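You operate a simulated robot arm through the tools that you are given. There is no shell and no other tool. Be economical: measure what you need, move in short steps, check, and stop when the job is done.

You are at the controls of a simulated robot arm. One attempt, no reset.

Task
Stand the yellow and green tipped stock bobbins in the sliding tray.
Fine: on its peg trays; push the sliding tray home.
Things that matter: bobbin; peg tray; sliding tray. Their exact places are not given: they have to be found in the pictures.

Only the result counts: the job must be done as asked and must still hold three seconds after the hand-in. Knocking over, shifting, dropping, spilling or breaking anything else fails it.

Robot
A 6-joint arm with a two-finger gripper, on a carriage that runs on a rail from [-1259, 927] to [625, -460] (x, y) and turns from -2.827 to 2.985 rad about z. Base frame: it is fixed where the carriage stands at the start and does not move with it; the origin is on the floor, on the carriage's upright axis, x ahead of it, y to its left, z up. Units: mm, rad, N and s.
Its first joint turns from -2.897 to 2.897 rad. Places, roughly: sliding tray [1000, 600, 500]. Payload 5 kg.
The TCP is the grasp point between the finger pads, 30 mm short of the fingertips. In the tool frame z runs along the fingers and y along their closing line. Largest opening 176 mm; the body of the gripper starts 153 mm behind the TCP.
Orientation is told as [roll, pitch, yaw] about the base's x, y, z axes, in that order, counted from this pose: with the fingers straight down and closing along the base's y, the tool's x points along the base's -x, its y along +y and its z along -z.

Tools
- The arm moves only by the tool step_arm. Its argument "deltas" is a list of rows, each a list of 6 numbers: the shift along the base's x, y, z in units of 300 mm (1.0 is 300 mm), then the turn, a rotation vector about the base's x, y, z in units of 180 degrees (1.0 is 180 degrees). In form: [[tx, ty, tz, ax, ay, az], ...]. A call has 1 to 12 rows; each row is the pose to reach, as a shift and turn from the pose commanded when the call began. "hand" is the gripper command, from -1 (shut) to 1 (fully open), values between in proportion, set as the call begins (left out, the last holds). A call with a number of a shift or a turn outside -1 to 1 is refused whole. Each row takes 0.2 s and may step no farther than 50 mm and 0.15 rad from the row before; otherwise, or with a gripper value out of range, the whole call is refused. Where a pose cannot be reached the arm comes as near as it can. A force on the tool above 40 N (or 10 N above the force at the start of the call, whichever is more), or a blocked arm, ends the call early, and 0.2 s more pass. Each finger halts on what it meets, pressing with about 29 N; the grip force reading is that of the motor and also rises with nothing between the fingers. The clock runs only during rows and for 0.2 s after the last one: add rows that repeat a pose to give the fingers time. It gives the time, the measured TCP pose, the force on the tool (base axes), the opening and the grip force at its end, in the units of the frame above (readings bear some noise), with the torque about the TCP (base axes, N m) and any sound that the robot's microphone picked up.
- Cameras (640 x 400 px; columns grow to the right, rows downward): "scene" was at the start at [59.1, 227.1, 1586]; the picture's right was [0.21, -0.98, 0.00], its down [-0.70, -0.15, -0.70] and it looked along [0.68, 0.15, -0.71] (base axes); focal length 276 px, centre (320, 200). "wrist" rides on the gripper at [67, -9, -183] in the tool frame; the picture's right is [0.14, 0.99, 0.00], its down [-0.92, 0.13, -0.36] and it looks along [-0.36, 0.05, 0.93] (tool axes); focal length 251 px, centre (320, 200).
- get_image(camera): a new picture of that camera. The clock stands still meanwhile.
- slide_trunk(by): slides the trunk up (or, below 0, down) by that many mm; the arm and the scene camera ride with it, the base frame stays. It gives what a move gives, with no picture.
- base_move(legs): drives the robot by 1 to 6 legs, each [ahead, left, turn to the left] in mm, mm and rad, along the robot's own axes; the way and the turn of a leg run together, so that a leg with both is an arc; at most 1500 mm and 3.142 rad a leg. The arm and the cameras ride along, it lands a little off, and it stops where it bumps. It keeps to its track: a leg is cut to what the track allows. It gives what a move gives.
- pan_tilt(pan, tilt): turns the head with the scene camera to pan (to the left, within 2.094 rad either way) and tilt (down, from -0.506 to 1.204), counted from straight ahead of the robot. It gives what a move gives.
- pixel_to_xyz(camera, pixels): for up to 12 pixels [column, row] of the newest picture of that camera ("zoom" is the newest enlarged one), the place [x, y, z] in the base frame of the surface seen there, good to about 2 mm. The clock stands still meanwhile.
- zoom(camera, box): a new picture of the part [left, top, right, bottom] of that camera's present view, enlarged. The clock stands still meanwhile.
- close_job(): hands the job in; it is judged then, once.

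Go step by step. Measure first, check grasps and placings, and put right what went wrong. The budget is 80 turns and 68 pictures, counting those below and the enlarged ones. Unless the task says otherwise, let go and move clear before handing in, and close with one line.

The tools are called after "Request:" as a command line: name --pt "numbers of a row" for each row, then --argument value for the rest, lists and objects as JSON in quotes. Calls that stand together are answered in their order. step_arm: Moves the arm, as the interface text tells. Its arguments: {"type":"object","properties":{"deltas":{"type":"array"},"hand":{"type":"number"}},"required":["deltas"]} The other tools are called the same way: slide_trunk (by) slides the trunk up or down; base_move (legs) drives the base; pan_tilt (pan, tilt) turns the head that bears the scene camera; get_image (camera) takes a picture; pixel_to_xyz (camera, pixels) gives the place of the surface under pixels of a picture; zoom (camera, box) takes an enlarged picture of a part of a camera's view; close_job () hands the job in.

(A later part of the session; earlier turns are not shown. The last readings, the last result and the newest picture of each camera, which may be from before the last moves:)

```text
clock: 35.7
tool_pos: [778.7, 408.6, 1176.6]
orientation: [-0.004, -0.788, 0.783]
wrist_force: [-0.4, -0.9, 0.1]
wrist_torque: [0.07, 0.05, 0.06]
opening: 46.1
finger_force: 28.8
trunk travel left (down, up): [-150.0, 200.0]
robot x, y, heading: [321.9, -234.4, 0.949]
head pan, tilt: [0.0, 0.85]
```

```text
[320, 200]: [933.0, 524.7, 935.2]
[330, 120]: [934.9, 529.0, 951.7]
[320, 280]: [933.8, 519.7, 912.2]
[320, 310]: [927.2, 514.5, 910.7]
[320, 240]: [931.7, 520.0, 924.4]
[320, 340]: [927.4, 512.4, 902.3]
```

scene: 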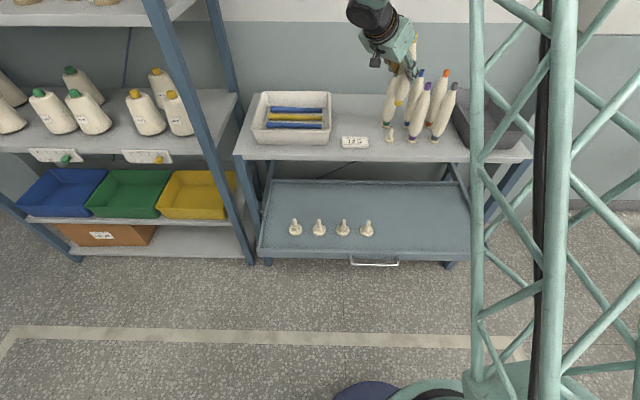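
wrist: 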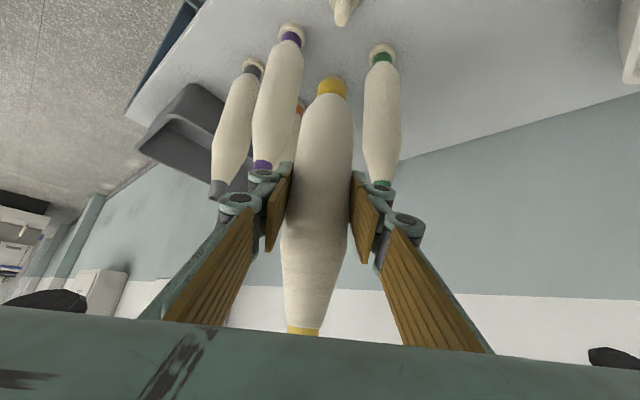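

Bench pegs seat at z≈913 (grip is 112 mm above the bobbin's bottom). Descend over peg 4 to just above its pin.

Request:
step_arm --pt "0.007 0.006 -0.15 0 0 0" --pt "0.007 0.006 -0.3 0 0 0" --pt "0.007 0.006 -0.45 0 0 0" --pt "0.007 0.006 -0.6 0 0 0" --pt "0.007 0.006 -0.75 0 0 0" --pt "0.007 0.006 -0.9 0 0 0" --pt "0.007 0.006 -0.98 0 0 0"

Request:
step_arm --pt "0 0 -0.15 0 0 0" --pt "0 0 -0.3 0 0 0" --pt "0 0 -0.41 0 0 0" --pt "0 0 -0.41 0 0 0"

Request:
zoom --camera "scene" --box '[310, 150, 438, 260]'

Request:
get_image --camera "wrist"

```text
clock: 37.3
tool_pos: [816.7, 415.6, 898.3]
orientation: [-0.106, -0.76, 0.882]
wrist_force: [1.7, -0.3, -1.7]
wrist_torque: [0.09, 0.18, 0.22]
opening: 46.5
finger_force: 28.3
out of reach, approached as far as the arm can: row 4, 5, 6, 7
trunk travel left (down, up): [-150.0, 200.0]
robot x, y, heading: [319.2, -234.3, 0.96]
head pan, tilt: [0.0, 0.85]
```

```text
clock: 38.3
tool_pos: [826.2, 422.6, 782.3]
orientation: [-0.151, -0.744, 0.918]
wrist_force: [0.6, -0.2, -2.7]
wrist_torque: [-0.06, -0.02, -0.04]
opening: 46.3
finger_force: 28.8
out of reach, approached as far as the arm can: row 1, 2, 3, 4
trunk travel left (down, up): [-150.0, 200.0]
robot x, y, heading: [317.0, -236.7, 0.959]
head pan, tilt: [0.0, 0.85]
```

```text
3.64 times, centred on (374, 205) of scene
```

zoom: 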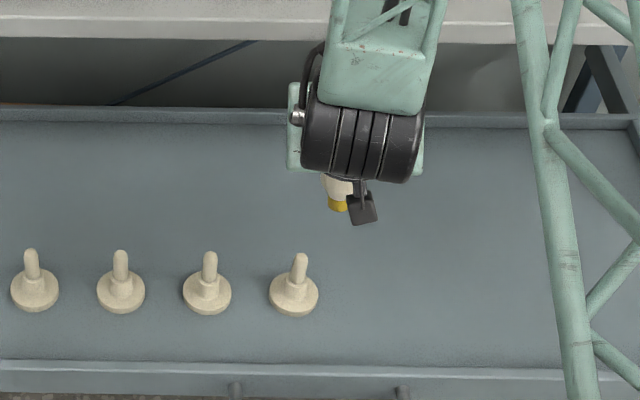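

```text
27 pictures are left
```

wrist: 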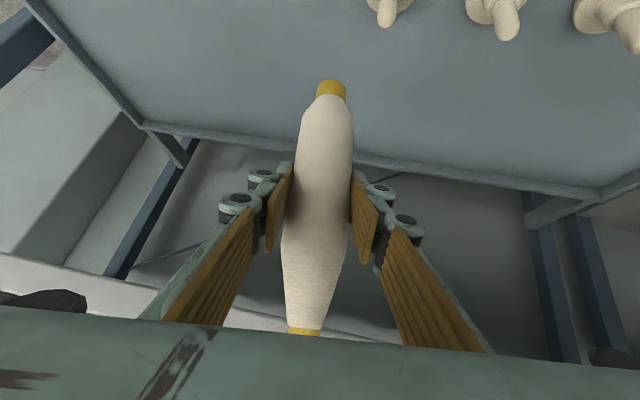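

The arm could not reach this pose (likely a wrist joint branch limit after the diagonal approach); the bobbin is held at (826,423,782), slightly tilted. I'll back up along the same path, then go through a vertical tool orientation to change the wrist branch.

Request:
step_arm --pt "-0.011 -0.008 0.13 0 0 0" --pt "-0.022 -0.016 0.26 0 0 0" --pt "-0.033 -0.023 0.39 0 0 0" --pt "-0.08 -0.035 0.53 0 0 0" --pt "-0.12 -0.045 0.67 0 0 0" --pt "-0.16 -0.055 0.81 0 0 0" --pt "-0.2 -0.08 0.95 0 0 0"

```text
clock: 39.9
tool_pos: [762.6, 399.7, 1065.1]
orientation: [-0.106, -0.758, 0.881]
wrist_force: [0.9, 0.3, -1.8]
wrist_torque: [-0.1, 0.02, -0.03]
opening: 46.3
finger_force: 29.1
out of reach, approached as far as the arm can: row 1, 2
trunk travel left (down, up): [-150.0, 200.0]
robot x, y, heading: [322.0, -234.3, 0.956]
head pan, tilt: [0.0, 0.85]
```

Back up at z 1065, orientation partly restored. Now go to vertical tool, in plane, at n≈680, z≈1180.

Request:
step_arm --pt "-0.03 -0.04 0.064 -0.0287 0.0287 0.006" --pt "-0.059 -0.081 0.128 -0.0574 0.0573 0.012" --pt "-0.089 -0.121 0.192 -0.0862 0.086 0.018" --pt "-0.118 -0.162 0.255 -0.1149 0.1146 0.024" --pt "-0.148 -0.203 0.319 -0.1436 0.1433 0.03" --pt "-0.177 -0.243 0.383 -0.1723 0.1719 0.0358" --pt "-0.177 -0.243 0.383 -0.1723 0.1719 0.0358"

```text
clock: 41.5
tool_pos: [728.4, 313.4, 1184.0]
orientation: [-0.066, 0.003, 1.004]
wrist_force: [-12.1, 7.7, -2.5]
wrist_torque: [-1.02, -1.68, -0.14]
opening: 0.0
finger_force: 29.1
out of reach, approached as far as the arm can: row 2, 3
trunk travel left (down, up): [-150.0, 200.0]
robot x, y, heading: [321.7, -232.6, 0.961]
head pan, tilt: [0.0, 0.85]
```

The opening reads 0, so the bobbin has been lost. Look at once.

Request:
get_image --camera "scene"

Request:
get_image --camera "wrist"

```text
26 pictures are left
```

scene: 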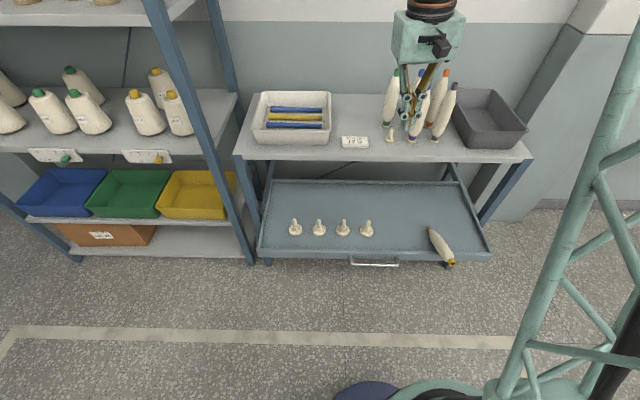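

```text
25 pictures are left
```

wrist: 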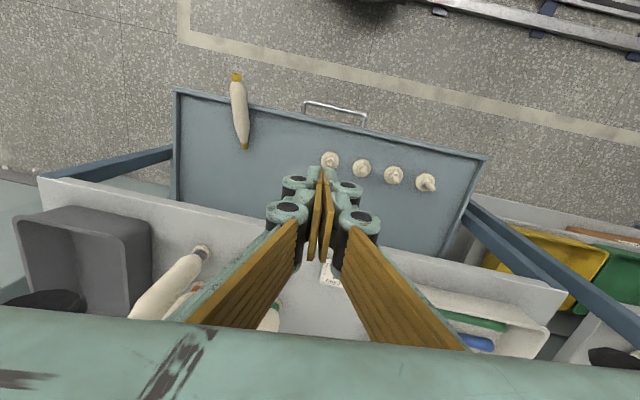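

The yellow bobbin lies in the tray with one end over the front rim at (440,248). It's recoverable; look closely at it and check the others.

Request:
zoom --camera "scene" --box '[405, 210, 501, 280]'

Request:
pixel_to_xyz --camera "zoom" --pixels '[[165, 118], [175, 140], [200, 180], [230, 220], [260, 255], [290, 295], [315, 335], [330, 355], [195, 210], [262, 200]]'

```text
5.71 times, centred on (453, 245) of scene
```

zoom: 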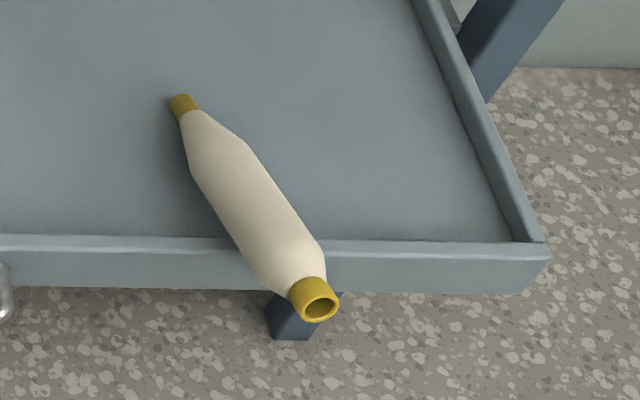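

```text
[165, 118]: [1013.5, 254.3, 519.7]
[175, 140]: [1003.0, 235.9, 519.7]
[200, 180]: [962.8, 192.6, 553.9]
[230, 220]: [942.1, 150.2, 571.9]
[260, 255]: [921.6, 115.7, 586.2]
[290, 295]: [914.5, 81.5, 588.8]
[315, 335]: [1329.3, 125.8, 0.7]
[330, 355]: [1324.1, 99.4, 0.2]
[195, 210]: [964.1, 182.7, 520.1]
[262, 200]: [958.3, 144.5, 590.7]
```

Nothing else was disturbed: the bobbin's tip is on the tray floor and its base end hangs over the front rim, base toward me. I'll drive the carriage along the rail to u≈740, in line with the bobbin's axis, so I can pick and place with purely in‑plane wrist tilts.

Request:
step_arm --pt "0 0 0.05 0.012 0.017 0" --pt "0 0 0.05 0.012 0.017 0" --pt "0 0 0.05 0.012 0.017 0" --hand -0.1

Request:
base_move --legs '[[-6, -343, 0]]'

Request:
pan_tilt --pan 0.15 --tilt 0.95

Request:
get_image --camera "scene"

```text
clock: 42.3
tool_pos: [710.8, 326.6, 1197.5]
orientation: [0.067, 0.0, 0.96]
wrist_force: [0.3, -0.5, -0.6]
wrist_torque: [0.05, 0.02, 0.03]
opening: 79.4
finger_force: 0.0
trunk travel left (down, up): [-150.0, 200.0]
robot x, y, heading: [321.9, -232.0, 0.955]
head pan, tilt: [0.0, 0.85]
```

```text
clock: 44.6
tool_pos: [983.5, 125.0, 1198.2]
orientation: [0.067, -0.001, 0.962]
wrist_force: [0.1, -0.3, -0.1]
wrist_torque: [-0.01, 0.0, -0.03]
opening: 79.5
finger_force: 0.1
trunk travel left (down, up): [-150.0, 200.0]
robot x, y, heading: [596.0, -439.7, 0.965]
head pan, tilt: [0.0, 0.85]
```

```text
clock: 45.3
tool_pos: [985.7, 124.8, 1198.7]
orientation: [0.067, 0.001, 0.962]
wrist_force: [0.7, 0.0, 0.2]
wrist_torque: [-0.03, 0.02, -0.02]
opening: 79.3
finger_force: 0.1
trunk travel left (down, up): [-150.0, 200.0]
robot x, y, heading: [596.1, -436.8, 0.962]
head pan, tilt: [0.15, 0.949]
```

```text
23 pictures are left
```

scene: 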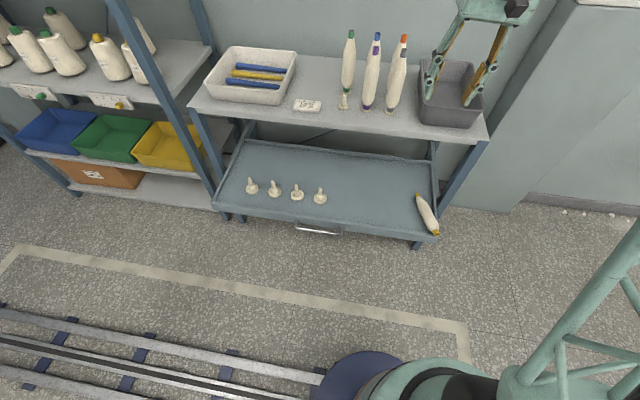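

Request:
zoom --camera "scene" --box '[330, 20, 450, 120]'

Request:
zoom --camera "scene" --box '[388, 180, 460, 246]'

```text
4.00 times, centred on (390, 70) of scene
```

zoom: 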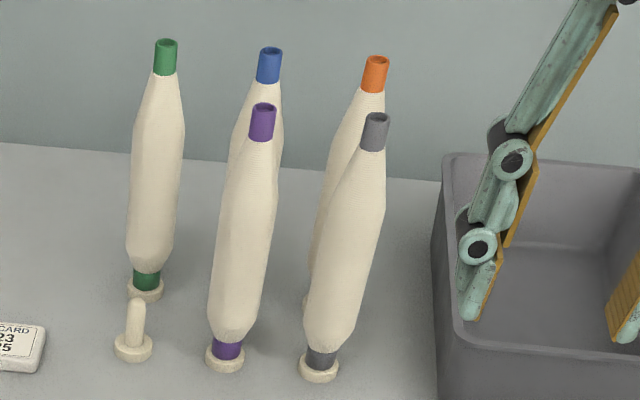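

```text
6.06 times, centred on (424, 213) of scene
```

zoom: 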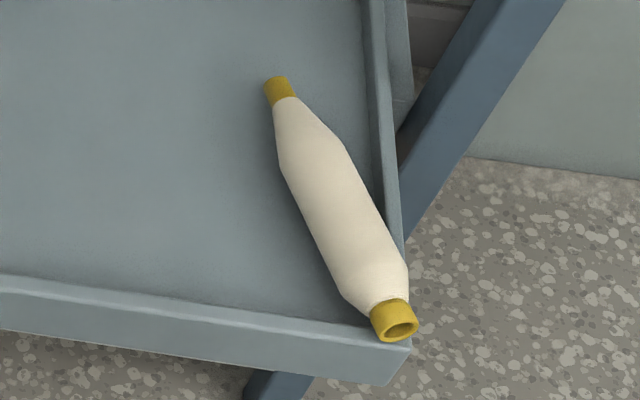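

The other bobbins are fine. The yellow one has rolled to the tray's right front corner; measure it now.

Request:
pixel_to_xyz --camera "zoom" --pixels '[[278, 88], [290, 105], [310, 145], [335, 195], [365, 255], [380, 285], [395, 318], [385, 340], [375, 140], [395, 230], [200, 305], [300, 180]]'

```text
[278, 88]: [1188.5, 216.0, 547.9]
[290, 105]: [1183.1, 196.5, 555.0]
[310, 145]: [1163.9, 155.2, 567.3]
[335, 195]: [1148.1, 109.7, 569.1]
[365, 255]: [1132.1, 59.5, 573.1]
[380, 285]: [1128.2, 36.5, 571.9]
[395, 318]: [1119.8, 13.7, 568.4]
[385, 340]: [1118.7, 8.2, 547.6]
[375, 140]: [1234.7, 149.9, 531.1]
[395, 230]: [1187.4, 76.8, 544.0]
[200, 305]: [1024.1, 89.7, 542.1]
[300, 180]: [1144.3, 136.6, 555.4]
```

Bobbin axis now: from tip (1192,214,540) to base (1126,11,557), nearly level (4°), heading 1.25. I'll come down with a vertical tool in front of it at n≈700, aligned to it, with opening ≈58.

Request:
step_arm --pt "0.062 -0.036 -0.121 -0.0015 -0.0022 0.0116" --pt "0.124 -0.073 -0.242 -0.003 -0.0044 0.0232" --pt "0.186 -0.109 -0.363 -0.0046 -0.0066 0.0347" --pt "0.248 -0.145 -0.484 -0.006 -0.0088 0.0463" --pt "0.311 -0.181 -0.604 -0.0076 -0.011 0.0579" --pt "0.373 -0.218 -0.725 -0.0092 -0.0131 0.0695" --pt "0.435 -0.254 -0.846 -0.0107 -0.0153 0.081" --pt "0.497 -0.29 -0.967 -0.0122 -0.0175 0.0926" --hand -0.32

Request:
step_arm --pt "0 0 -0.15 0 0 0" --pt "0 0 -0.3 0 0 0" --pt "0 0 -0.45 0 0 0" --pt "0 0 -0.6 0 0 0" --pt "0 0 -0.75 0 0 0" --pt "0 0 -0.88 0 0 0" --pt "0 0 -0.88 0 0 0"

Request:
get_image --camera "wrist"

```text
clock: 47.1
tool_pos: [1132.9, 38.5, 907.3]
orientation: [-0.002, 0.008, 1.254]
wrist_force: [-0.5, 0.1, 1.3]
wrist_torque: [0.08, -0.14, -0.03]
opening: 59.8
finger_force: 0.1
trunk travel left (down, up): [-150.0, 200.0]
robot x, y, heading: [594.8, -437.8, 0.964]
head pan, tilt: [0.15, 0.949]
```

```text
clock: 48.7
tool_pos: [1135.2, 39.3, 640.5]
orientation: [0.002, 0.011, 1.251]
wrist_force: [0.7, 0.6, -0.8]
wrist_torque: [-0.06, 0.06, -0.01]
opening: 59.8
finger_force: 0.0
trunk travel left (down, up): [-150.0, 200.0]
robot x, y, heading: [594.9, -439.6, 0.955]
head pan, tilt: [0.15, 0.949]
```

```text
20 pictures are left
```

wrist: 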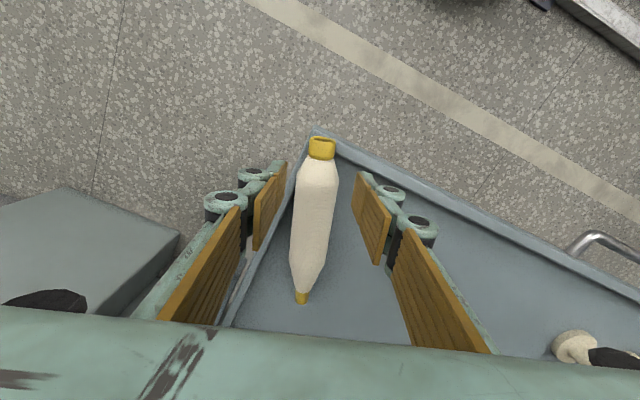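

Request:
pixel_to_xyz --camera "wrist" --pixels '[[321, 155], [317, 190], [313, 220], [309, 250], [302, 297], [296, 215], [333, 215], [297, 180], [337, 182], [270, 250], [292, 240], [330, 240]]'

```text
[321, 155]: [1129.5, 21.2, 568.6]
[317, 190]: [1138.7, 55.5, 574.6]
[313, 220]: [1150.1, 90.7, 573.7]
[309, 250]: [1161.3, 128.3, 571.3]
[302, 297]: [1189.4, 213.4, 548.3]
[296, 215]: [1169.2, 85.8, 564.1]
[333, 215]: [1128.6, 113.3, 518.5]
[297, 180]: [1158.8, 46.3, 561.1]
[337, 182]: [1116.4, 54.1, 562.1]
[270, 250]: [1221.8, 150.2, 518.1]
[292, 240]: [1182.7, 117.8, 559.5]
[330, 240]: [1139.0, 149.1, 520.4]
```

Axis refined; the grip point is (1164,133). Slide forward over it at this height, then down to TCP z≈565.

Request:
step_arm --pt "0.032 0.104 0 0 0 0.0035" --pt "0.064 0.208 0 0 0 0.0035" --pt "0.095 0.312 0 0 0 0.0035" --pt "0.095 0.312 0 0 0 0.0035"

Request:
get_image --camera "wrist"

Request:
get_image --camera "scene"

```text
clock: 49.7
tool_pos: [1162.2, 132.0, 640.6]
orientation: [0.0, 0.009, 1.264]
wrist_force: [-0.2, -0.1, -0.4]
wrist_torque: [-0.03, -0.04, 0.0]
opening: 59.9
finger_force: 0.1
trunk travel left (down, up): [-150.0, 200.0]
robot x, y, heading: [596.4, -437.5, 0.965]
head pan, tilt: [0.15, 0.949]
```

```text
19 pictures are left
```

wrist: 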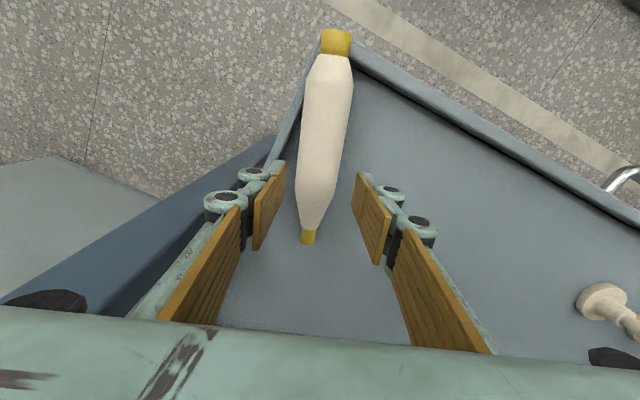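

```text
18 pictures are left
```

scene: 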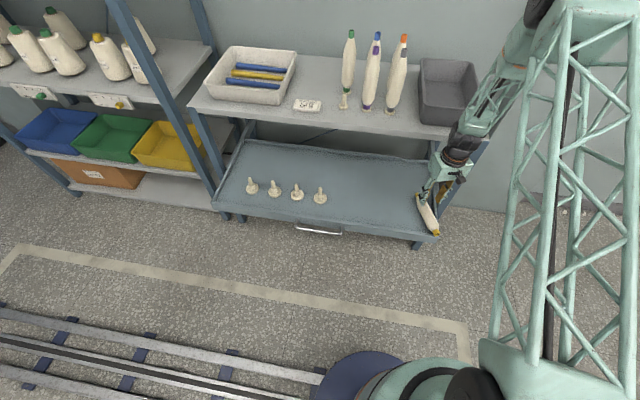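

Clearance looks fine. Lower 76 mm in small steps.

Request:
step_arm --pt "0.004 0.003 -0.08 0 0 0" --pt "0.004 0.003 -0.16 0 0 0" --pt "0.004 0.003 -0.21 0 0 0" --pt "0.004 0.003 -0.25 0 0 0" --pt "0.004 0.003 -0.25 0 0 0"

Request:
get_image --camera "wrist"

```text
clock: 50.9
tool_pos: [1161.8, 132.2, 568.7]
orientation: [0.0, 0.01, 1.263]
wrist_force: [1.2, 0.4, -0.2]
wrist_torque: [-0.03, 0.03, -0.01]
opening: 59.7
finger_force: 0.1
trunk travel left (down, up): [-150.0, 200.0]
robot x, y, heading: [595.0, -443.2, 0.961]
head pan, tilt: [0.15, 0.949]
```

```text
17 pictures are left
```

wrist: 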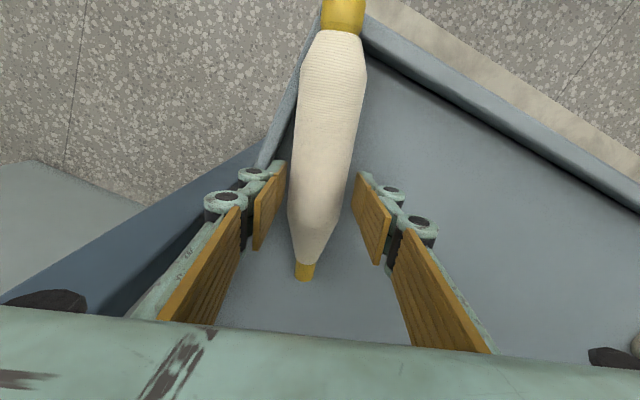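

The bobbin lies between the pads. Lower 4 mm more, close, then lift 40 mm and check.

Request:
step_arm --pt "0 0 -0.013 0 0 0" --pt "0 0 -0.013 0 0 0" --pt "0 0 -0.013 0 0 0" --pt "0 0 -0.013 0 0 0" --hand -1

Request:
step_arm --pt "0 0 0.05 0 0 0" --pt "0 0 0.13 0 0 0" --pt "0 0 0.13 0 0 0"

Request:
get_image --camera "wrist"

```text
clock: 51.9
tool_pos: [1162.3, 133.0, 565.8]
orientation: [-0.002, 0.005, 1.263]
wrist_force: [0.5, 1.5, 31.7]
wrist_torque: [0.26, -0.1, -0.06]
opening: 46.9
finger_force: 28.8
trunk travel left (down, up): [-150.0, 200.0]
robot x, y, heading: [595.8, -438.8, 0.96]
head pan, tilt: [0.15, 0.949]
```

```text
clock: 52.7
tool_pos: [1162.3, 133.0, 604.0]
orientation: [-0.001, 0.009, 1.264]
wrist_force: [-1.2, 0.3, -1.4]
wrist_torque: [0.04, -0.01, 0.02]
opening: 46.5
finger_force: 28.9
trunk travel left (down, up): [-150.0, 200.0]
robot x, y, heading: [597.8, -437.8, 0.964]
head pan, tilt: [0.15, 0.949]
```

```text
16 pictures are left
```

wrist: 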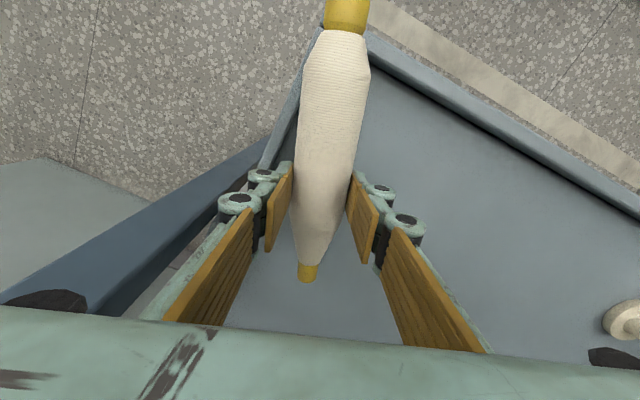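

Held at 46.5 mm. Retreat from under the bench edge, rise, and travel toward peg 2 with a vertical tool.

Request:
step_arm --pt "-0.065 -0.089 0.08 0 0 0" --pt "-0.13 -0.178 0.16 0 0 0" --pt "-0.195 -0.267 0.24 0 0 0" --pt "-0.26 -0.357 0.32 0 0 0" --pt "-0.361 -0.282 0.391 0 0 0.007" --pt "-0.462 -0.207 0.463 0 0 0.014" --pt "-0.563 -0.133 0.534 0 0 0.021" --pt "-0.664 -0.058 0.606 0 0 0.027" --pt "-0.765 0.017 0.677 0 0 0.034" --pt "-0.866 0.092 0.749 0 0 0.041" --pt "-0.967 0.167 0.82 0 0 0.048"

Request:
step_arm --pt "-0.099 0.095 0 0 0 0.005" --pt "-0.198 0.19 0 0 0 0.0105" --pt "-0.297 0.286 0 0 0 0.016" --pt "-0.396 0.381 0 0 0 0.021" --pt "-0.494 0.476 0 0 0 0.0265" --pt "-0.593 0.571 0 0 0 0.032" --pt "-0.692 0.666 0 0 0 0.037" --pt "-0.791 0.762 0 0 0 0.042" --pt "-0.89 0.857 0 0 0 0.0475" --pt "-0.89 0.857 0 0 0 0.0475"

```text
clock: 55.1
tool_pos: [871.5, 181.1, 851.2]
orientation: [-0.001, 0.011, 1.414]
wrist_force: [0.6, 0.4, -0.9]
wrist_torque: [-0.02, 0.1, -0.01]
opening: 46.4
finger_force: 29.2
trunk travel left (down, up): [-150.0, 200.0]
robot x, y, heading: [597.1, -433.0, 0.962]
head pan, tilt: [0.15, 0.949]
```

```text
clock: 57.3
tool_pos: [602.2, 438.2, 850.7]
orientation: [0.0, 0.009, 1.563]
wrist_force: [-1.1, 0.1, -1.7]
wrist_torque: [-0.05, -0.07, 0.04]
opening: 46.9
finger_force: 28.9
trunk travel left (down, up): [-150.0, 200.0]
robot x, y, heading: [595.7, -436.7, 0.963]
head pan, tilt: [0.15, 0.949]
```

At (602,438), in plane with peg 2. Tilt the tool forward 94° about the horizontal axis while moving out to the peg's distance, bringing the base end down.

Request:
step_arm --pt "0 0.03 0 0.0475 0 0" --pt "0 0.06 0 0.095 -0.001 0" --pt "0 0.09 0 0.1425 -0.001 0" --pt "0 0.12 0 0.19 -0.0015 0" --pt "0 0.15 0 0.2374 -0.002 0" --pt "0 0.18 0 0.285 -0.002 0" --pt "0 0.21 0 0.3323 -0.003 0" --pt "0 0.24 0 0.38 -0.003 0" --pt "0 0.27 0 0.4273 -0.0035 0" --pt "0 0.3 0 0.4748 -0.004 0" --pt "0 0.33 0 0.5223 -0.004 0" --pt "0 0.33 0 0.5223 -0.004 0"

Request:
get_image --camera "scene"

Request:
get_image --camera "wrist"

```text
clock: 59.9
tool_pos: [604.9, 537.4, 849.7]
orientation: [3.14, -1.509, -1.578]
wrist_force: [0.4, 0.2, -2.2]
wrist_torque: [0.11, 0.0, 0.04]
opening: 46.4
finger_force: 29.3
out of reach, approached as far as the arm can: row 3
trunk travel left (down, up): [-150.0, 200.0]
robot x, y, heading: [594.0, -439.0, 0.964]
head pan, tilt: [0.15, 0.949]
```

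```text
15 pictures are left
```

scene: 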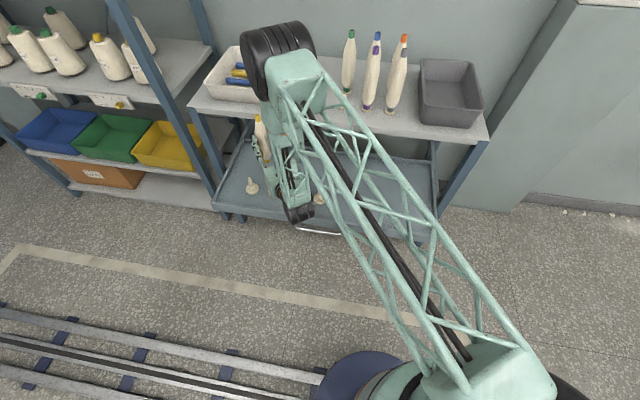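

```text
14 pictures are left
```

wrist: 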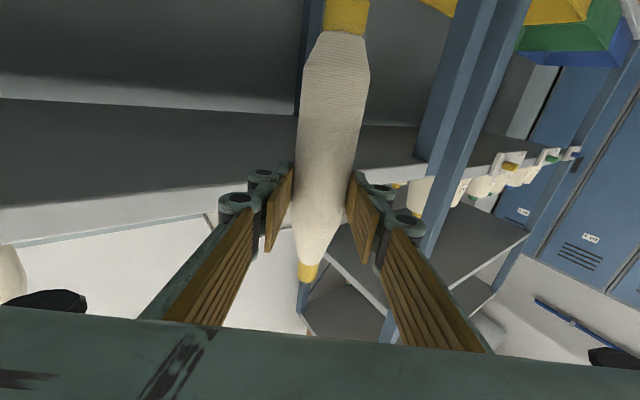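

The bobbin is now upright at about z 710–940. Verify its axis against peg 2 with a closer picture.

Request:
zoom --camera "scene" --box '[228, 105, 324, 235]'

Request:
pixel_to_xyz --camera "wrist" --pixels '[[348, 15], [340, 60], [331, 110], [325, 160], [318, 210], [308, 270], [302, 110], [364, 110]]'

```text
3.08 times, centred on (276, 170) of scene
```

zoom: 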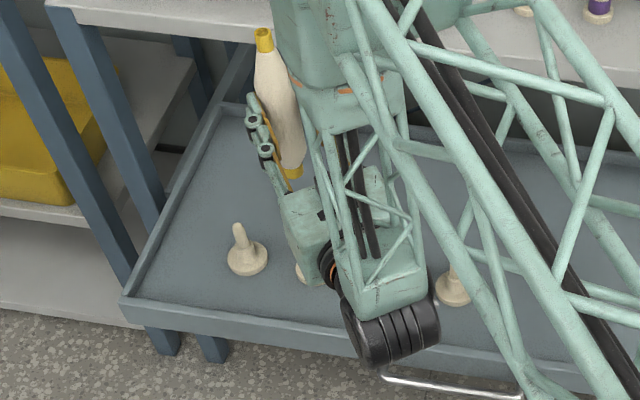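

```text
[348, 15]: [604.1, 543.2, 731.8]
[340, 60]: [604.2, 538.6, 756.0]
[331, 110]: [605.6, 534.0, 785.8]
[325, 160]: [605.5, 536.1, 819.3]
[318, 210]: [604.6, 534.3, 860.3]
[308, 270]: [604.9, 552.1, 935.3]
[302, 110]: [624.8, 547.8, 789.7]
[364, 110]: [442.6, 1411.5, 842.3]
```

Request:
pixel_to_xyz --camera "zoom" --pixels '[[230, 256], [265, 256], [249, 272], [239, 227], [241, 238], [437, 288], [468, 290], [305, 280]]'

```text
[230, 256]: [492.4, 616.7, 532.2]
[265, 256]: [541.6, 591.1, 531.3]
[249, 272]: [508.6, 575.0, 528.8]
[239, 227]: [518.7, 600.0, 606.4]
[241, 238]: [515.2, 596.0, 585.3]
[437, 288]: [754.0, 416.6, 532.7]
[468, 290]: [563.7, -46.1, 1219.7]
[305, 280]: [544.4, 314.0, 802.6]
```

Bobbin's base axis is at (604,556) and peg 2 at (605,539.3). Shift −17 mm in y and lower 90 mm to just above the pin.

Request:
step_arm --pt "0.002 -0.028 -0.05 0 0 0" --pt "0.003 -0.056 -0.15 0 0 0" --pt "0.003 -0.056 -0.25 0 0 0" --pt "0.003 -0.056 -0.3 0 0 0" --pt "0.003 -0.056 -0.3 0 0 0"

Request:
zoom --camera "scene" --box '[228, 135, 324, 235]'

Request:
pixel_to_xyz --camera "zoom" --pixels '[[295, 225], [300, 235], [305, 245]]'

```text
clock: 61.1
tool_pos: [606.7, 521.1, 760.1]
orientation: [3.14, -1.509, -1.577]
wrist_force: [-0.5, 0.2, -2.1]
wrist_torque: [0.02, -0.01, 0.01]
opening: 46.5
finger_force: 28.9
trunk travel left (down, up): [-150.0, 200.0]
robot x, y, heading: [596.4, -436.9, 0.963]
head pan, tilt: [0.15, 0.949]
```

```text
4.00 times, centred on (276, 185) of scene
```

zoom: 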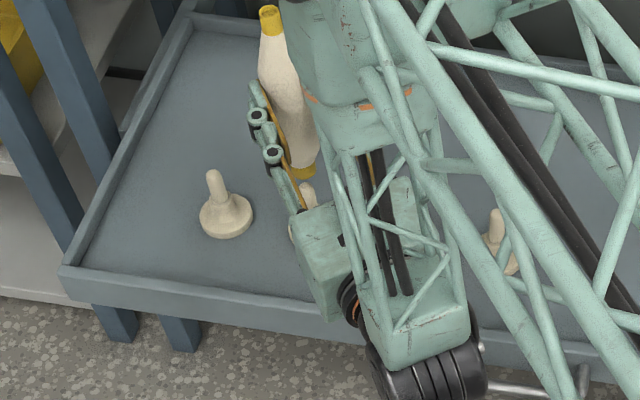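

```text
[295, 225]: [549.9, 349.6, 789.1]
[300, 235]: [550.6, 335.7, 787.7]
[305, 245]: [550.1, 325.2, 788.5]
```

The pin shows just below the base at zoom (308,192). Zoom tightly and measure both.

Request:
zoom --camera "scene" --box '[260, 170, 284, 190]'

Request:
pixel_to_xyz --camera "zoom" --pixels '[[315, 150], [330, 240], [340, 300], [325, 270], [350, 250], [310, 100]]'

```text
16.00 times, centred on (272, 180) of scene
```

zoom: 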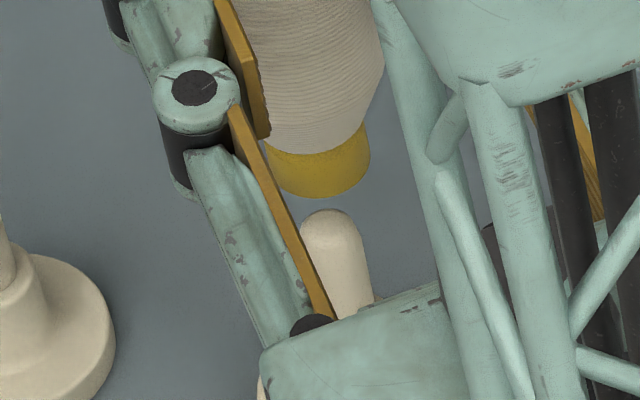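

```text
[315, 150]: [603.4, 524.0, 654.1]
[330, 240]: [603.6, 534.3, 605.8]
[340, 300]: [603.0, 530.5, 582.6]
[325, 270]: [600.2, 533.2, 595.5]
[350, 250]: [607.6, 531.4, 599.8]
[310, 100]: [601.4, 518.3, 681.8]
```

Base axis ≈ (606,536.7) against pin (604.9,539.3): correct by (−1,+2.5) and lower in small steps.

Request:
step_arm --pt "-0.0035 0.0085 0 0 0 0" --pt "-0.0035 0.0085 -0.04 0 0 0" --pt "-0.0035 0.0085 -0.08 0 0 0" --pt "-0.0035 0.0085 -0.11 0 0 0" --pt "-0.0035 0.0085 -0.14 0 0 0"

```text
clock: 62.3
tool_pos: [604.8, 523.6, 717.5]
orientation: [3.138, -1.509, -1.577]
wrist_force: [0.5, -0.5, -1.3]
wrist_torque: [-0.06, 0.01, 0.02]
opening: 46.6
finger_force: 29.1
trunk travel left (down, up): [-150.0, 200.0]
robot x, y, heading: [594.2, -439.9, 0.963]
head pan, tilt: [0.15, 0.949]
```

No contact force with the base about 27 mm below the pin's top, so the pin is inside the bore. Keep lowering until it seats.

Request:
step_arm --pt "0 0 -0.03 0 0 0" --pt "0 0 -0.05 0 0 0" --pt "0 0 -0.065 0 0 0" --pt "0 0 -0.08 0 0 0" --pt "0 0 -0.095 0 0 0" --pt "0 0 -0.11 0 0 0" --pt "0 0 -0.125 0 0 0" --pt "0 0 -0.14 0 0 0" --pt "0 0 -0.155 0 0 0" --pt "0 0 -0.17 0 0 0"

```text
clock: 64.0
tool_pos: [607.2, 528.8, 687.4]
orientation: [3.135, -1.497, -1.575]
wrist_force: [-0.9, -0.1, 12.0]
wrist_torque: [0.49, 0.09, -0.07]
opening: 46.7
finger_force: 28.8
trunk travel left (down, up): [-150.0, 200.0]
robot x, y, heading: [592.0, -435.9, 0.961]
head pan, tilt: [0.15, 0.949]
stopped in row 8: the force on the tool passed its limit at 42 N (the readings are from after the stop); the commanded pose is now the measured one
```

It stopped at 42 N at TCP z 687 (base ≈ 550). Check whether it's seated on the collar.

Request:
zoom --camera "scene" --box '[250, 140, 290, 215]'

```text
5.33 times, centred on (270, 178) of scene
```

zoom: 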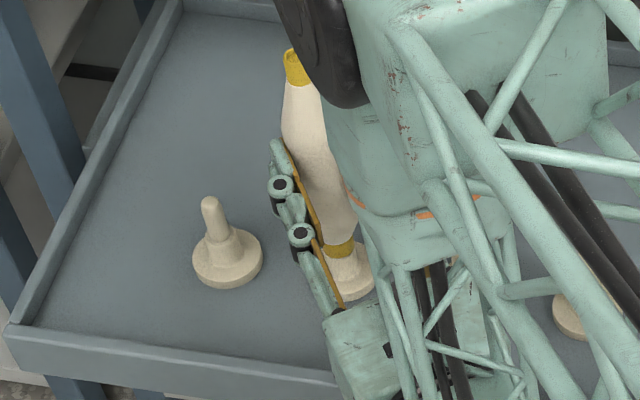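

It is seated on the collar, aligned. Open and back straight out along the tool axis.

Request:
step_arm --pt "0 0 0.004 0 0 0" --pt "0 0 0.004 0 0 0" --pt "0 0 0.004 0 0 0" --pt "0 -0.05 0.004 0 0 0" --pt "0 -0.12 0.004 0 0 0" --pt "0 -0.2 0.004 0 0 0" --hand -0.1

Request:
get_image --camera "wrist"

```text
clock: 65.4
tool_pos: [606.5, 467.9, 686.9]
orientation: [-3.141, -1.499, -1.579]
wrist_force: [1.1, 0.5, 0.7]
wrist_torque: [0.01, -0.01, -0.01]
opening: 79.1
finger_force: 0.1
trunk travel left (down, up): [-150.0, 200.0]
robot x, y, heading: [596.4, -439.1, 0.957]
head pan, tilt: [0.15, 0.949]
```

```text
9 pictures are left
```

wrist: 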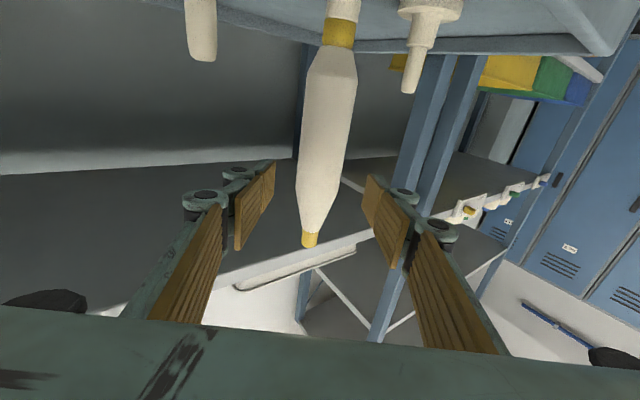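

Yellow stands upright on peg 2. Back off, raise and untilt the tool; then turn the carriage and drive it left so the arm faces the green bobbin in plane.

Request:
step_arm --pt "0 -0.06 0.03 -0.0424 0 0" --pt "0 -0.12 0.12 -0.0849 0.001 0" --pt "0 -0.18 0.24 -0.1273 0.001 0" --pt "0 -0.24 0.36 -0.1698 0.0015 0" --pt "0 -0.28 0.48 -0.2122 0.002 0" --pt "0 -0.32 0.6 -0.2547 0.002 0" --pt "0 -0.36 0.72 -0.2971 0.0025 0" --pt "0 -0.38 0.84 -0.3395 0.003 0" --pt "0 -0.4 0.967 -0.382 0.003 0"

Request:
step_arm --pt "0 0 0.15 -0.035 0 0" --pt "0 0 0.3 -0.07 0 0" --pt "0 0 0.45 -0.1 0.001 0" --pt "0 0 0.6 -0.135 0.001 0" --pt "0 0 0.7 -0.135 0.001 0"

```text
clock: 67.4
tool_pos: [606.2, 347.7, 975.5]
orientation: [-0.001, -0.438, 1.564]
wrist_force: [-0.4, -0.4, 0.1]
wrist_torque: [-0.01, -0.01, -0.01]
opening: 79.2
finger_force: 0.0
trunk travel left (down, up): [-150.0, 200.0]
robot x, y, heading: [598.8, -435.9, 0.959]
head pan, tilt: [0.15, 0.949]
```

```text
clock: 68.6
tool_pos: [605.6, 349.6, 1185.9]
orientation: [-0.001, -0.017, 1.564]
wrist_force: [-0.1, 0.5, -0.7]
wrist_torque: [-0.12, -0.04, 0.01]
opening: 79.3
finger_force: 0.1
trunk travel left (down, up): [-150.0, 200.0]
robot x, y, heading: [594.7, -442.5, 0.961]
head pan, tilt: [0.15, 0.949]
```

Request:
base_move --legs '[[0, 0, -0.97], [-554, 398, 0]]'

Request:
pan_tilt --pan 0.55 --tilt 0.8

Request:
get_image --camera "scene"

```text
clock: 74.8
tool_pos: [705.7, 399.2, 1186.7]
orientation: [-0.003, -0.017, 0.591]
wrist_force: [-0.3, 0.0, -0.9]
wrist_torque: [0.01, -0.01, 0.01]
opening: 79.1
finger_force: 0.0
trunk travel left (down, up): [-150.0, 200.0]
robot x, y, heading: [49.1, -37.2, -0.013]
head pan, tilt: [0.15, 0.949]
```

```text
clock: 75.7
tool_pos: [705.0, 399.2, 1186.2]
orientation: [-0.003, -0.017, 0.591]
wrist_force: [1.0, 0.1, -0.5]
wrist_torque: [-0.01, -0.01, -0.02]
opening: 79.0
finger_force: 0.0
trunk travel left (down, up): [-150.0, 200.0]
robot x, y, heading: [49.5, -34.3, -0.012]
head pan, tilt: [0.55, 0.799]
```

```text
8 pictures are left
```

scene: 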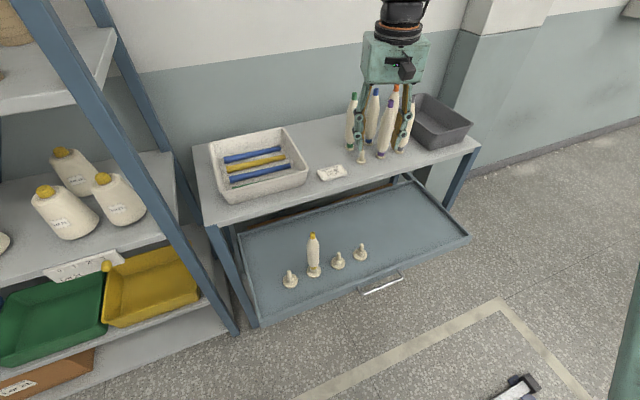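

Everything is in order: yellow upright on peg 2. Now go to the green pre‑grasp, in plane (heading 0.593), tilt 65°, 130 mm back.

Request:
step_arm --pt "0.073 0.052 -0.034 0.0227 -0.0337 0" --pt "0.145 0.104 -0.067 0.0455 -0.0674 0" --pt "0.218 0.156 -0.101 0.0682 -0.1011 0" --pt "0.29 0.207 -0.135 0.0909 -0.1348 0" --pt "0.363 0.259 -0.169 0.1137 -0.1686 0" --pt "0.436 0.311 -0.202 0.1364 -0.2023 0" --pt "0.508 0.363 -0.236 0.1591 -0.236 0" --pt "0.581 0.415 -0.27 0.1819 -0.2697 0" --pt "0.653 0.467 -0.303 0.2046 -0.3034 0" --pt "0.653 0.467 -0.303 0.2046 -0.3034 0" --hand -0.28

Request:
get_image --camera "wrist"

```text
clock: 77.9
tool_pos: [901.3, 542.9, 1094.0]
orientation: [0.002, -1.167, 0.589]
wrist_force: [0.5, 0.8, -1.7]
wrist_torque: [0.13, -0.21, -0.03]
opening: 63.4
finger_force: 0.0
trunk travel left (down, up): [-150.0, 200.0]
robot x, y, heading: [48.1, -38.2, -0.004]
head pan, tilt: [0.55, 0.799]
```

```text
7 pictures are left
```

wrist: 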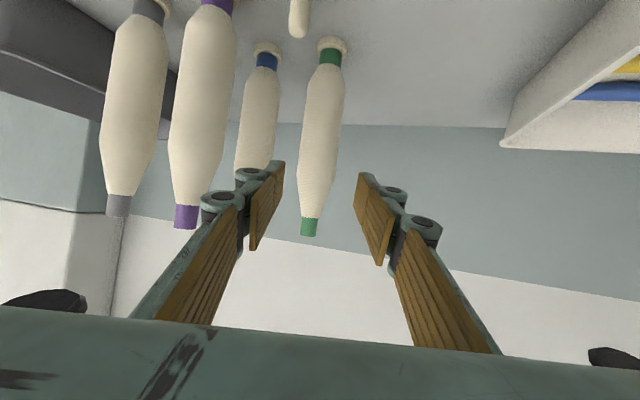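

Green is lined up between the fingers at (320,115). Measure its axis from here.

Request:
pixel_to_xyz --camera "wrist" --pixels '[[327, 72], [323, 110], [319, 150], [310, 225], [330, 57], [302, 120], [340, 120], [257, 120], [205, 120]]'

```text
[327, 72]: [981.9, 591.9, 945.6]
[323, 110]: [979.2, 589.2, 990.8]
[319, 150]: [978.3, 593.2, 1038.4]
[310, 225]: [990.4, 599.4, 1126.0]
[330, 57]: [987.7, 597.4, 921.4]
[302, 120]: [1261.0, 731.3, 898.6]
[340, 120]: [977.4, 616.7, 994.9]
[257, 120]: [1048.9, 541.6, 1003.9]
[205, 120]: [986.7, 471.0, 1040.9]
```

Axis (998,604). Advance to it at z 1040, then close.

Request:
step_arm --pt "0.06 0.03 -0.045 0 0 0" --pt "0.14 0.083 -0.09 0 0 0" --pt "0.23 0.144 -0.135 0 0 0" --pt "0.322 0.205 -0.18 0 0 0" --pt "0.322 0.205 -0.18 0 0 0"

Request:
step_arm --pt "0 0 0 0 0 0" --pt "0 0 0 0 0 0" --pt "0 0 0 0 0 0" --pt "0 0 0 0 0 0" --hand -1

Request:
step_arm --pt "0 0 0.06 0 0 0" --pt "0 0 0.16 0 0 0" --pt "0 0 0.26 0 0 0" --pt "0 0 0.36 0 0 0" --pt "0 0 0.36 0 0 0"

Request:
get_image --camera "wrist"

```text
clock: 79.1
tool_pos: [998.0, 603.4, 1039.5]
orientation: [0.003, -1.167, 0.59]
wrist_force: [0.4, 0.4, -0.8]
wrist_torque: [0.1, -0.17, 0.02]
opening: 63.3
finger_force: 0.0
trunk travel left (down, up): [-150.0, 200.0]
robot x, y, heading: [48.0, -36.1, -0.006]
head pan, tilt: [0.55, 0.799]
```

```text
clock: 80.1
tool_pos: [998.6, 602.6, 1042.7]
orientation: [0.002, -1.169, 0.59]
wrist_force: [2.0, 1.0, 5.5]
wrist_torque: [0.1, -0.24, 0.03]
opening: 45.9
finger_force: 29.1
trunk travel left (down, up): [-150.0, 200.0]
robot x, y, heading: [49.6, -37.7, -0.014]
head pan, tilt: [0.55, 0.799]
```

```text
clock: 81.3
tool_pos: [996.2, 599.9, 1149.7]
orientation: [0.003, -1.168, 0.589]
wrist_force: [-1.0, 0.0, -0.5]
wrist_torque: [-0.07, 0.09, 0.04]
opening: 45.8
finger_force: 28.2
trunk travel left (down, up): [-150.0, 200.0]
robot x, y, heading: [53.6, -38.8, -0.009]
head pan, tilt: [0.55, 0.799]
```

```text
6 pictures are left
```

wrist: 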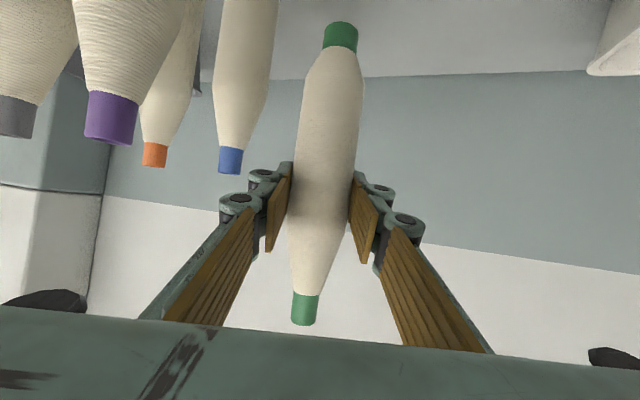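

Green is held (45.8 mm) and clear of its peg. Travel back over peg 4 with a slight yaw to stay in plane, then descend.

Request:
step_arm --pt "-0.103 -0.09 0 0 0 -0.002" --pt "-0.205 -0.18 0 0 0 -0.004" --pt "-0.308 -0.271 0 0 0 -0.0055" --pt "-0.41 -0.361 0 0 0 -0.007" --pt "-0.513 -0.451 0 0 0 -0.009" --pt "-0.615 -0.542 0 0 0 -0.011" --pt "-0.718 -0.632 0 0 0 -0.0127" --pt "-0.718 -0.632 0 0 0 -0.0127"

Request:
step_arm --pt "0 0 -0.14 0 0 0" --pt "0 0 -0.28 0 0 0" --pt "0 0 -0.42 0 0 0" --pt "0 0 -0.56 0 0 0" --pt "0 0 -0.7 0 0 0" --pt "0 0 -0.84 0 0 0" --pt "0 0 -0.95 0 0 0"

```text
clock: 83.1
tool_pos: [779.4, 410.4, 1147.2]
orientation: [0.003, -1.169, 0.548]
wrist_force: [-0.1, -1.0, -1.7]
wrist_torque: [0.01, 0.07, 0.04]
opening: 45.9
finger_force: 29.3
trunk travel left (down, up): [-150.0, 200.0]
robot x, y, heading: [50.0, -37.6, -0.008]
head pan, tilt: [0.55, 0.799]
```

```text
clock: 84.7
tool_pos: [782.3, 412.2, 862.5]
orientation: [0.003, -1.167, 0.548]
wrist_force: [-0.3, 0.1, -1.5]
wrist_torque: [0.01, 0.06, -0.01]
opening: 45.7
finger_force: 28.8
trunk travel left (down, up): [-150.0, 200.0]
robot x, y, heading: [48.4, -37.3, -0.008]
head pan, tilt: [0.55, 0.799]
```

Reach is fine. Lower to about 20 mm above the pin and compare.

Request:
step_arm --pt "0 0 -0.13 0 0 0" --pt "0 0 -0.26 0 0 0" --pt "0 0 -0.357 0 0 0" --pt "0 0 -0.357 0 0 0"

Request:
zoom --camera "scene" --box '[335, 220, 391, 270]'

```text
clock: 85.7
tool_pos: [780.9, 411.7, 758.1]
orientation: [0.0, -1.167, 0.55]
wrist_force: [0.7, -0.6, -2.1]
wrist_torque: [-0.02, -0.05, -0.01]
opening: 46.0
finger_force: 29.0
trunk travel left (down, up): [-150.0, 200.0]
robot x, y, heading: [48.4, -34.8, -0.01]
head pan, tilt: [0.55, 0.799]
```

```text
8.00 times, centred on (363, 245) of scene
```

zoom: 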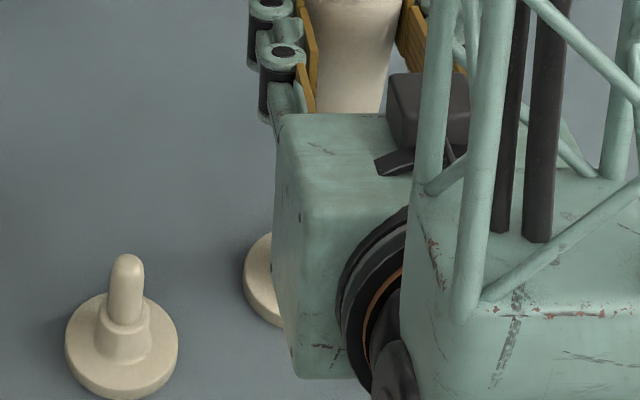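

Request:
pixel_to_xyz --camera "zoom" --pixels '[[68, 341], [175, 341], [121, 388], [127, 262], [125, 295], [248, 272], [268, 238], [350, 50], [350, 90], [318, 60], [385, 60], [330, 100]]'

```text
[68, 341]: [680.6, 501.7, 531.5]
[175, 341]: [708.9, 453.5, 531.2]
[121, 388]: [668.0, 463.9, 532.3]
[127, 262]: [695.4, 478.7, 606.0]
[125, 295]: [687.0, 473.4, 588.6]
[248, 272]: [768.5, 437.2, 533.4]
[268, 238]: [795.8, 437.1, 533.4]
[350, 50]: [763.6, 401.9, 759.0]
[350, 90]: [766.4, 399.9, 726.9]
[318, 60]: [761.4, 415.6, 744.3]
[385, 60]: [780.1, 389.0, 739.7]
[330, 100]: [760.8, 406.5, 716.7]
```

Peg 4 computes to (781,411) and the bobbin's axis is about (782,411), within tolerance. Lower gently and feel.

Request:
step_arm --pt "0 0 -0.03 0 0 0" --pt "0 0 -0.06 0 0 0" --pt "0 0 -0.08 0 0 0" --pt "0 0 -0.1 0 0 0" --pt "0 0 -0.12 0 0 0" --pt "0 0 -0.14 0 0 0" --pt "0 0 -0.155 0 0 0"

```text
clock: 87.3
tool_pos: [782.3, 410.8, 710.1]
orientation: [0.002, -1.168, 0.549]
wrist_force: [-0.1, -0.1, -0.6]
wrist_torque: [0.01, -0.03, 0.03]
opening: 45.6
finger_force: 29.2
trunk travel left (down, up): [-150.0, 200.0]
robot x, y, heading: [53.2, -35.6, -0.01]
head pan, tilt: [0.55, 0.799]
```

No force at base z≈580, so the pin is in the bore. Lower until seated (expected TCP z≈680).

Request:
step_arm --pt "0 0 -0.03 0 0 0" --pt "0 0 -0.055 0 0 0" --pt "0 0 -0.075 0 0 0" --pt "0 0 -0.09 0 0 0" --pt "0 0 -0.1 0 0 0" --pt "0 0 -0.11 0 0 0" --pt "0 0 -0.12 0 0 0" --pt "0 0 -0.13 0 0 0"

```text
clock: 88.3
tool_pos: [784.6, 414.2, 691.0]
orientation: [0.004, -1.181, 0.551]
wrist_force: [-0.2, 2.0, 15.1]
wrist_torque: [0.21, 0.1, 0.01]
opening: 45.9
finger_force: 29.1
trunk travel left (down, up): [-150.0, 200.0]
robot x, y, heading: [48.4, -37.0, -0.011]
head pan, tilt: [0.55, 0.799]
stopped in row 5: the force on the tool passed its limit at 42 N (the readings are from after the stop); the commanded pose is now the measured one
```

It stopped at 42 N with base ≈ 560, the collar height. Release, back out along the tool axis, and check with a picture.

Request:
step_arm --pt "0 0 0.003 0 0 0" --pt "0 0 0.003 0 0 0" --pt "0 0 0.003 0 0 0" --pt "-0.05 -0.031 0.025 0 0 0" --pt "-0.13 -0.08 0.065 0 0 0" --pt "-0.22 -0.135 0.11 0 0 0" --pt "-0.31 -0.19 0.155 0 0 0" --pt "-0.4 -0.245 0.2 0 0 0" --hand -0.1

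Request:
zoom --camera "scene" --box '[270, 180, 400, 300]'

```text
clock: 90.1
tool_pos: [662.7, 339.8, 750.3]
orientation: [0.003, -1.179, 0.55]
wrist_force: [0.8, 0.6, 0.2]
wrist_torque: [0.01, -0.02, 0.01]
opening: 79.3
finger_force: 0.1
trunk travel left (down, up): [-150.0, 200.0]
robot x, y, heading: [46.3, -35.4, -0.008]
head pan, tilt: [0.55, 0.799]
```

```text
3.33 times, centred on (335, 240) of scene
```

zoom: 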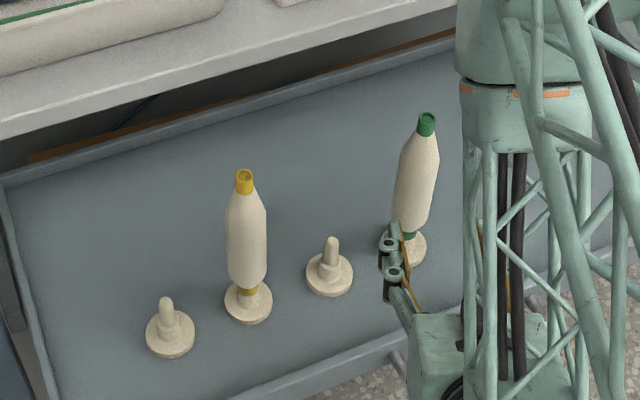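

Request:
pixel_to_xyz --camera "zoom" --pixels '[[244, 173], [244, 185], [248, 230], [250, 290], [426, 117], [426, 128], [417, 180], [409, 236], [300, 370], [430, 325], [390, 352], [240, 395]]'

```text
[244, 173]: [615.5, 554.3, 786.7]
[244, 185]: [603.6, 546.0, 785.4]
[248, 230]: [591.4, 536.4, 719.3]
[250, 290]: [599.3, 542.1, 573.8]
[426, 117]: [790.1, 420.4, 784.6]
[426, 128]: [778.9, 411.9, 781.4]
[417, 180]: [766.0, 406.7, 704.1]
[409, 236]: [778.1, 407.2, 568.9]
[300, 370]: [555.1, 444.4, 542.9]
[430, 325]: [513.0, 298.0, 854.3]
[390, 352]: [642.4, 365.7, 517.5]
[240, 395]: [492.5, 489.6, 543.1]
```

Both tips stand at z≈785, so both are seated equally. Now I'll shift the carriage right to u≈570 and face the tray front, to push it home by its rim right of the handle.

Request:
base_move --legs '[[416, -299, 0], [0, 0, 0.39]]'

```text
clock: 94.3
tool_pos: [899.0, 231.6, 749.6]
orientation: [0.005, -1.177, 0.925]
wrist_force: [0.6, 0.3, 0.3]
wrist_torque: [-0.02, 0.01, 0.01]
opening: 79.2
finger_force: 0.0
trunk travel left (down, up): [-150.0, 200.0]
robot x, y, heading: [468.6, -342.0, 0.365]
head pan, tilt: [0.55, 0.799]
```

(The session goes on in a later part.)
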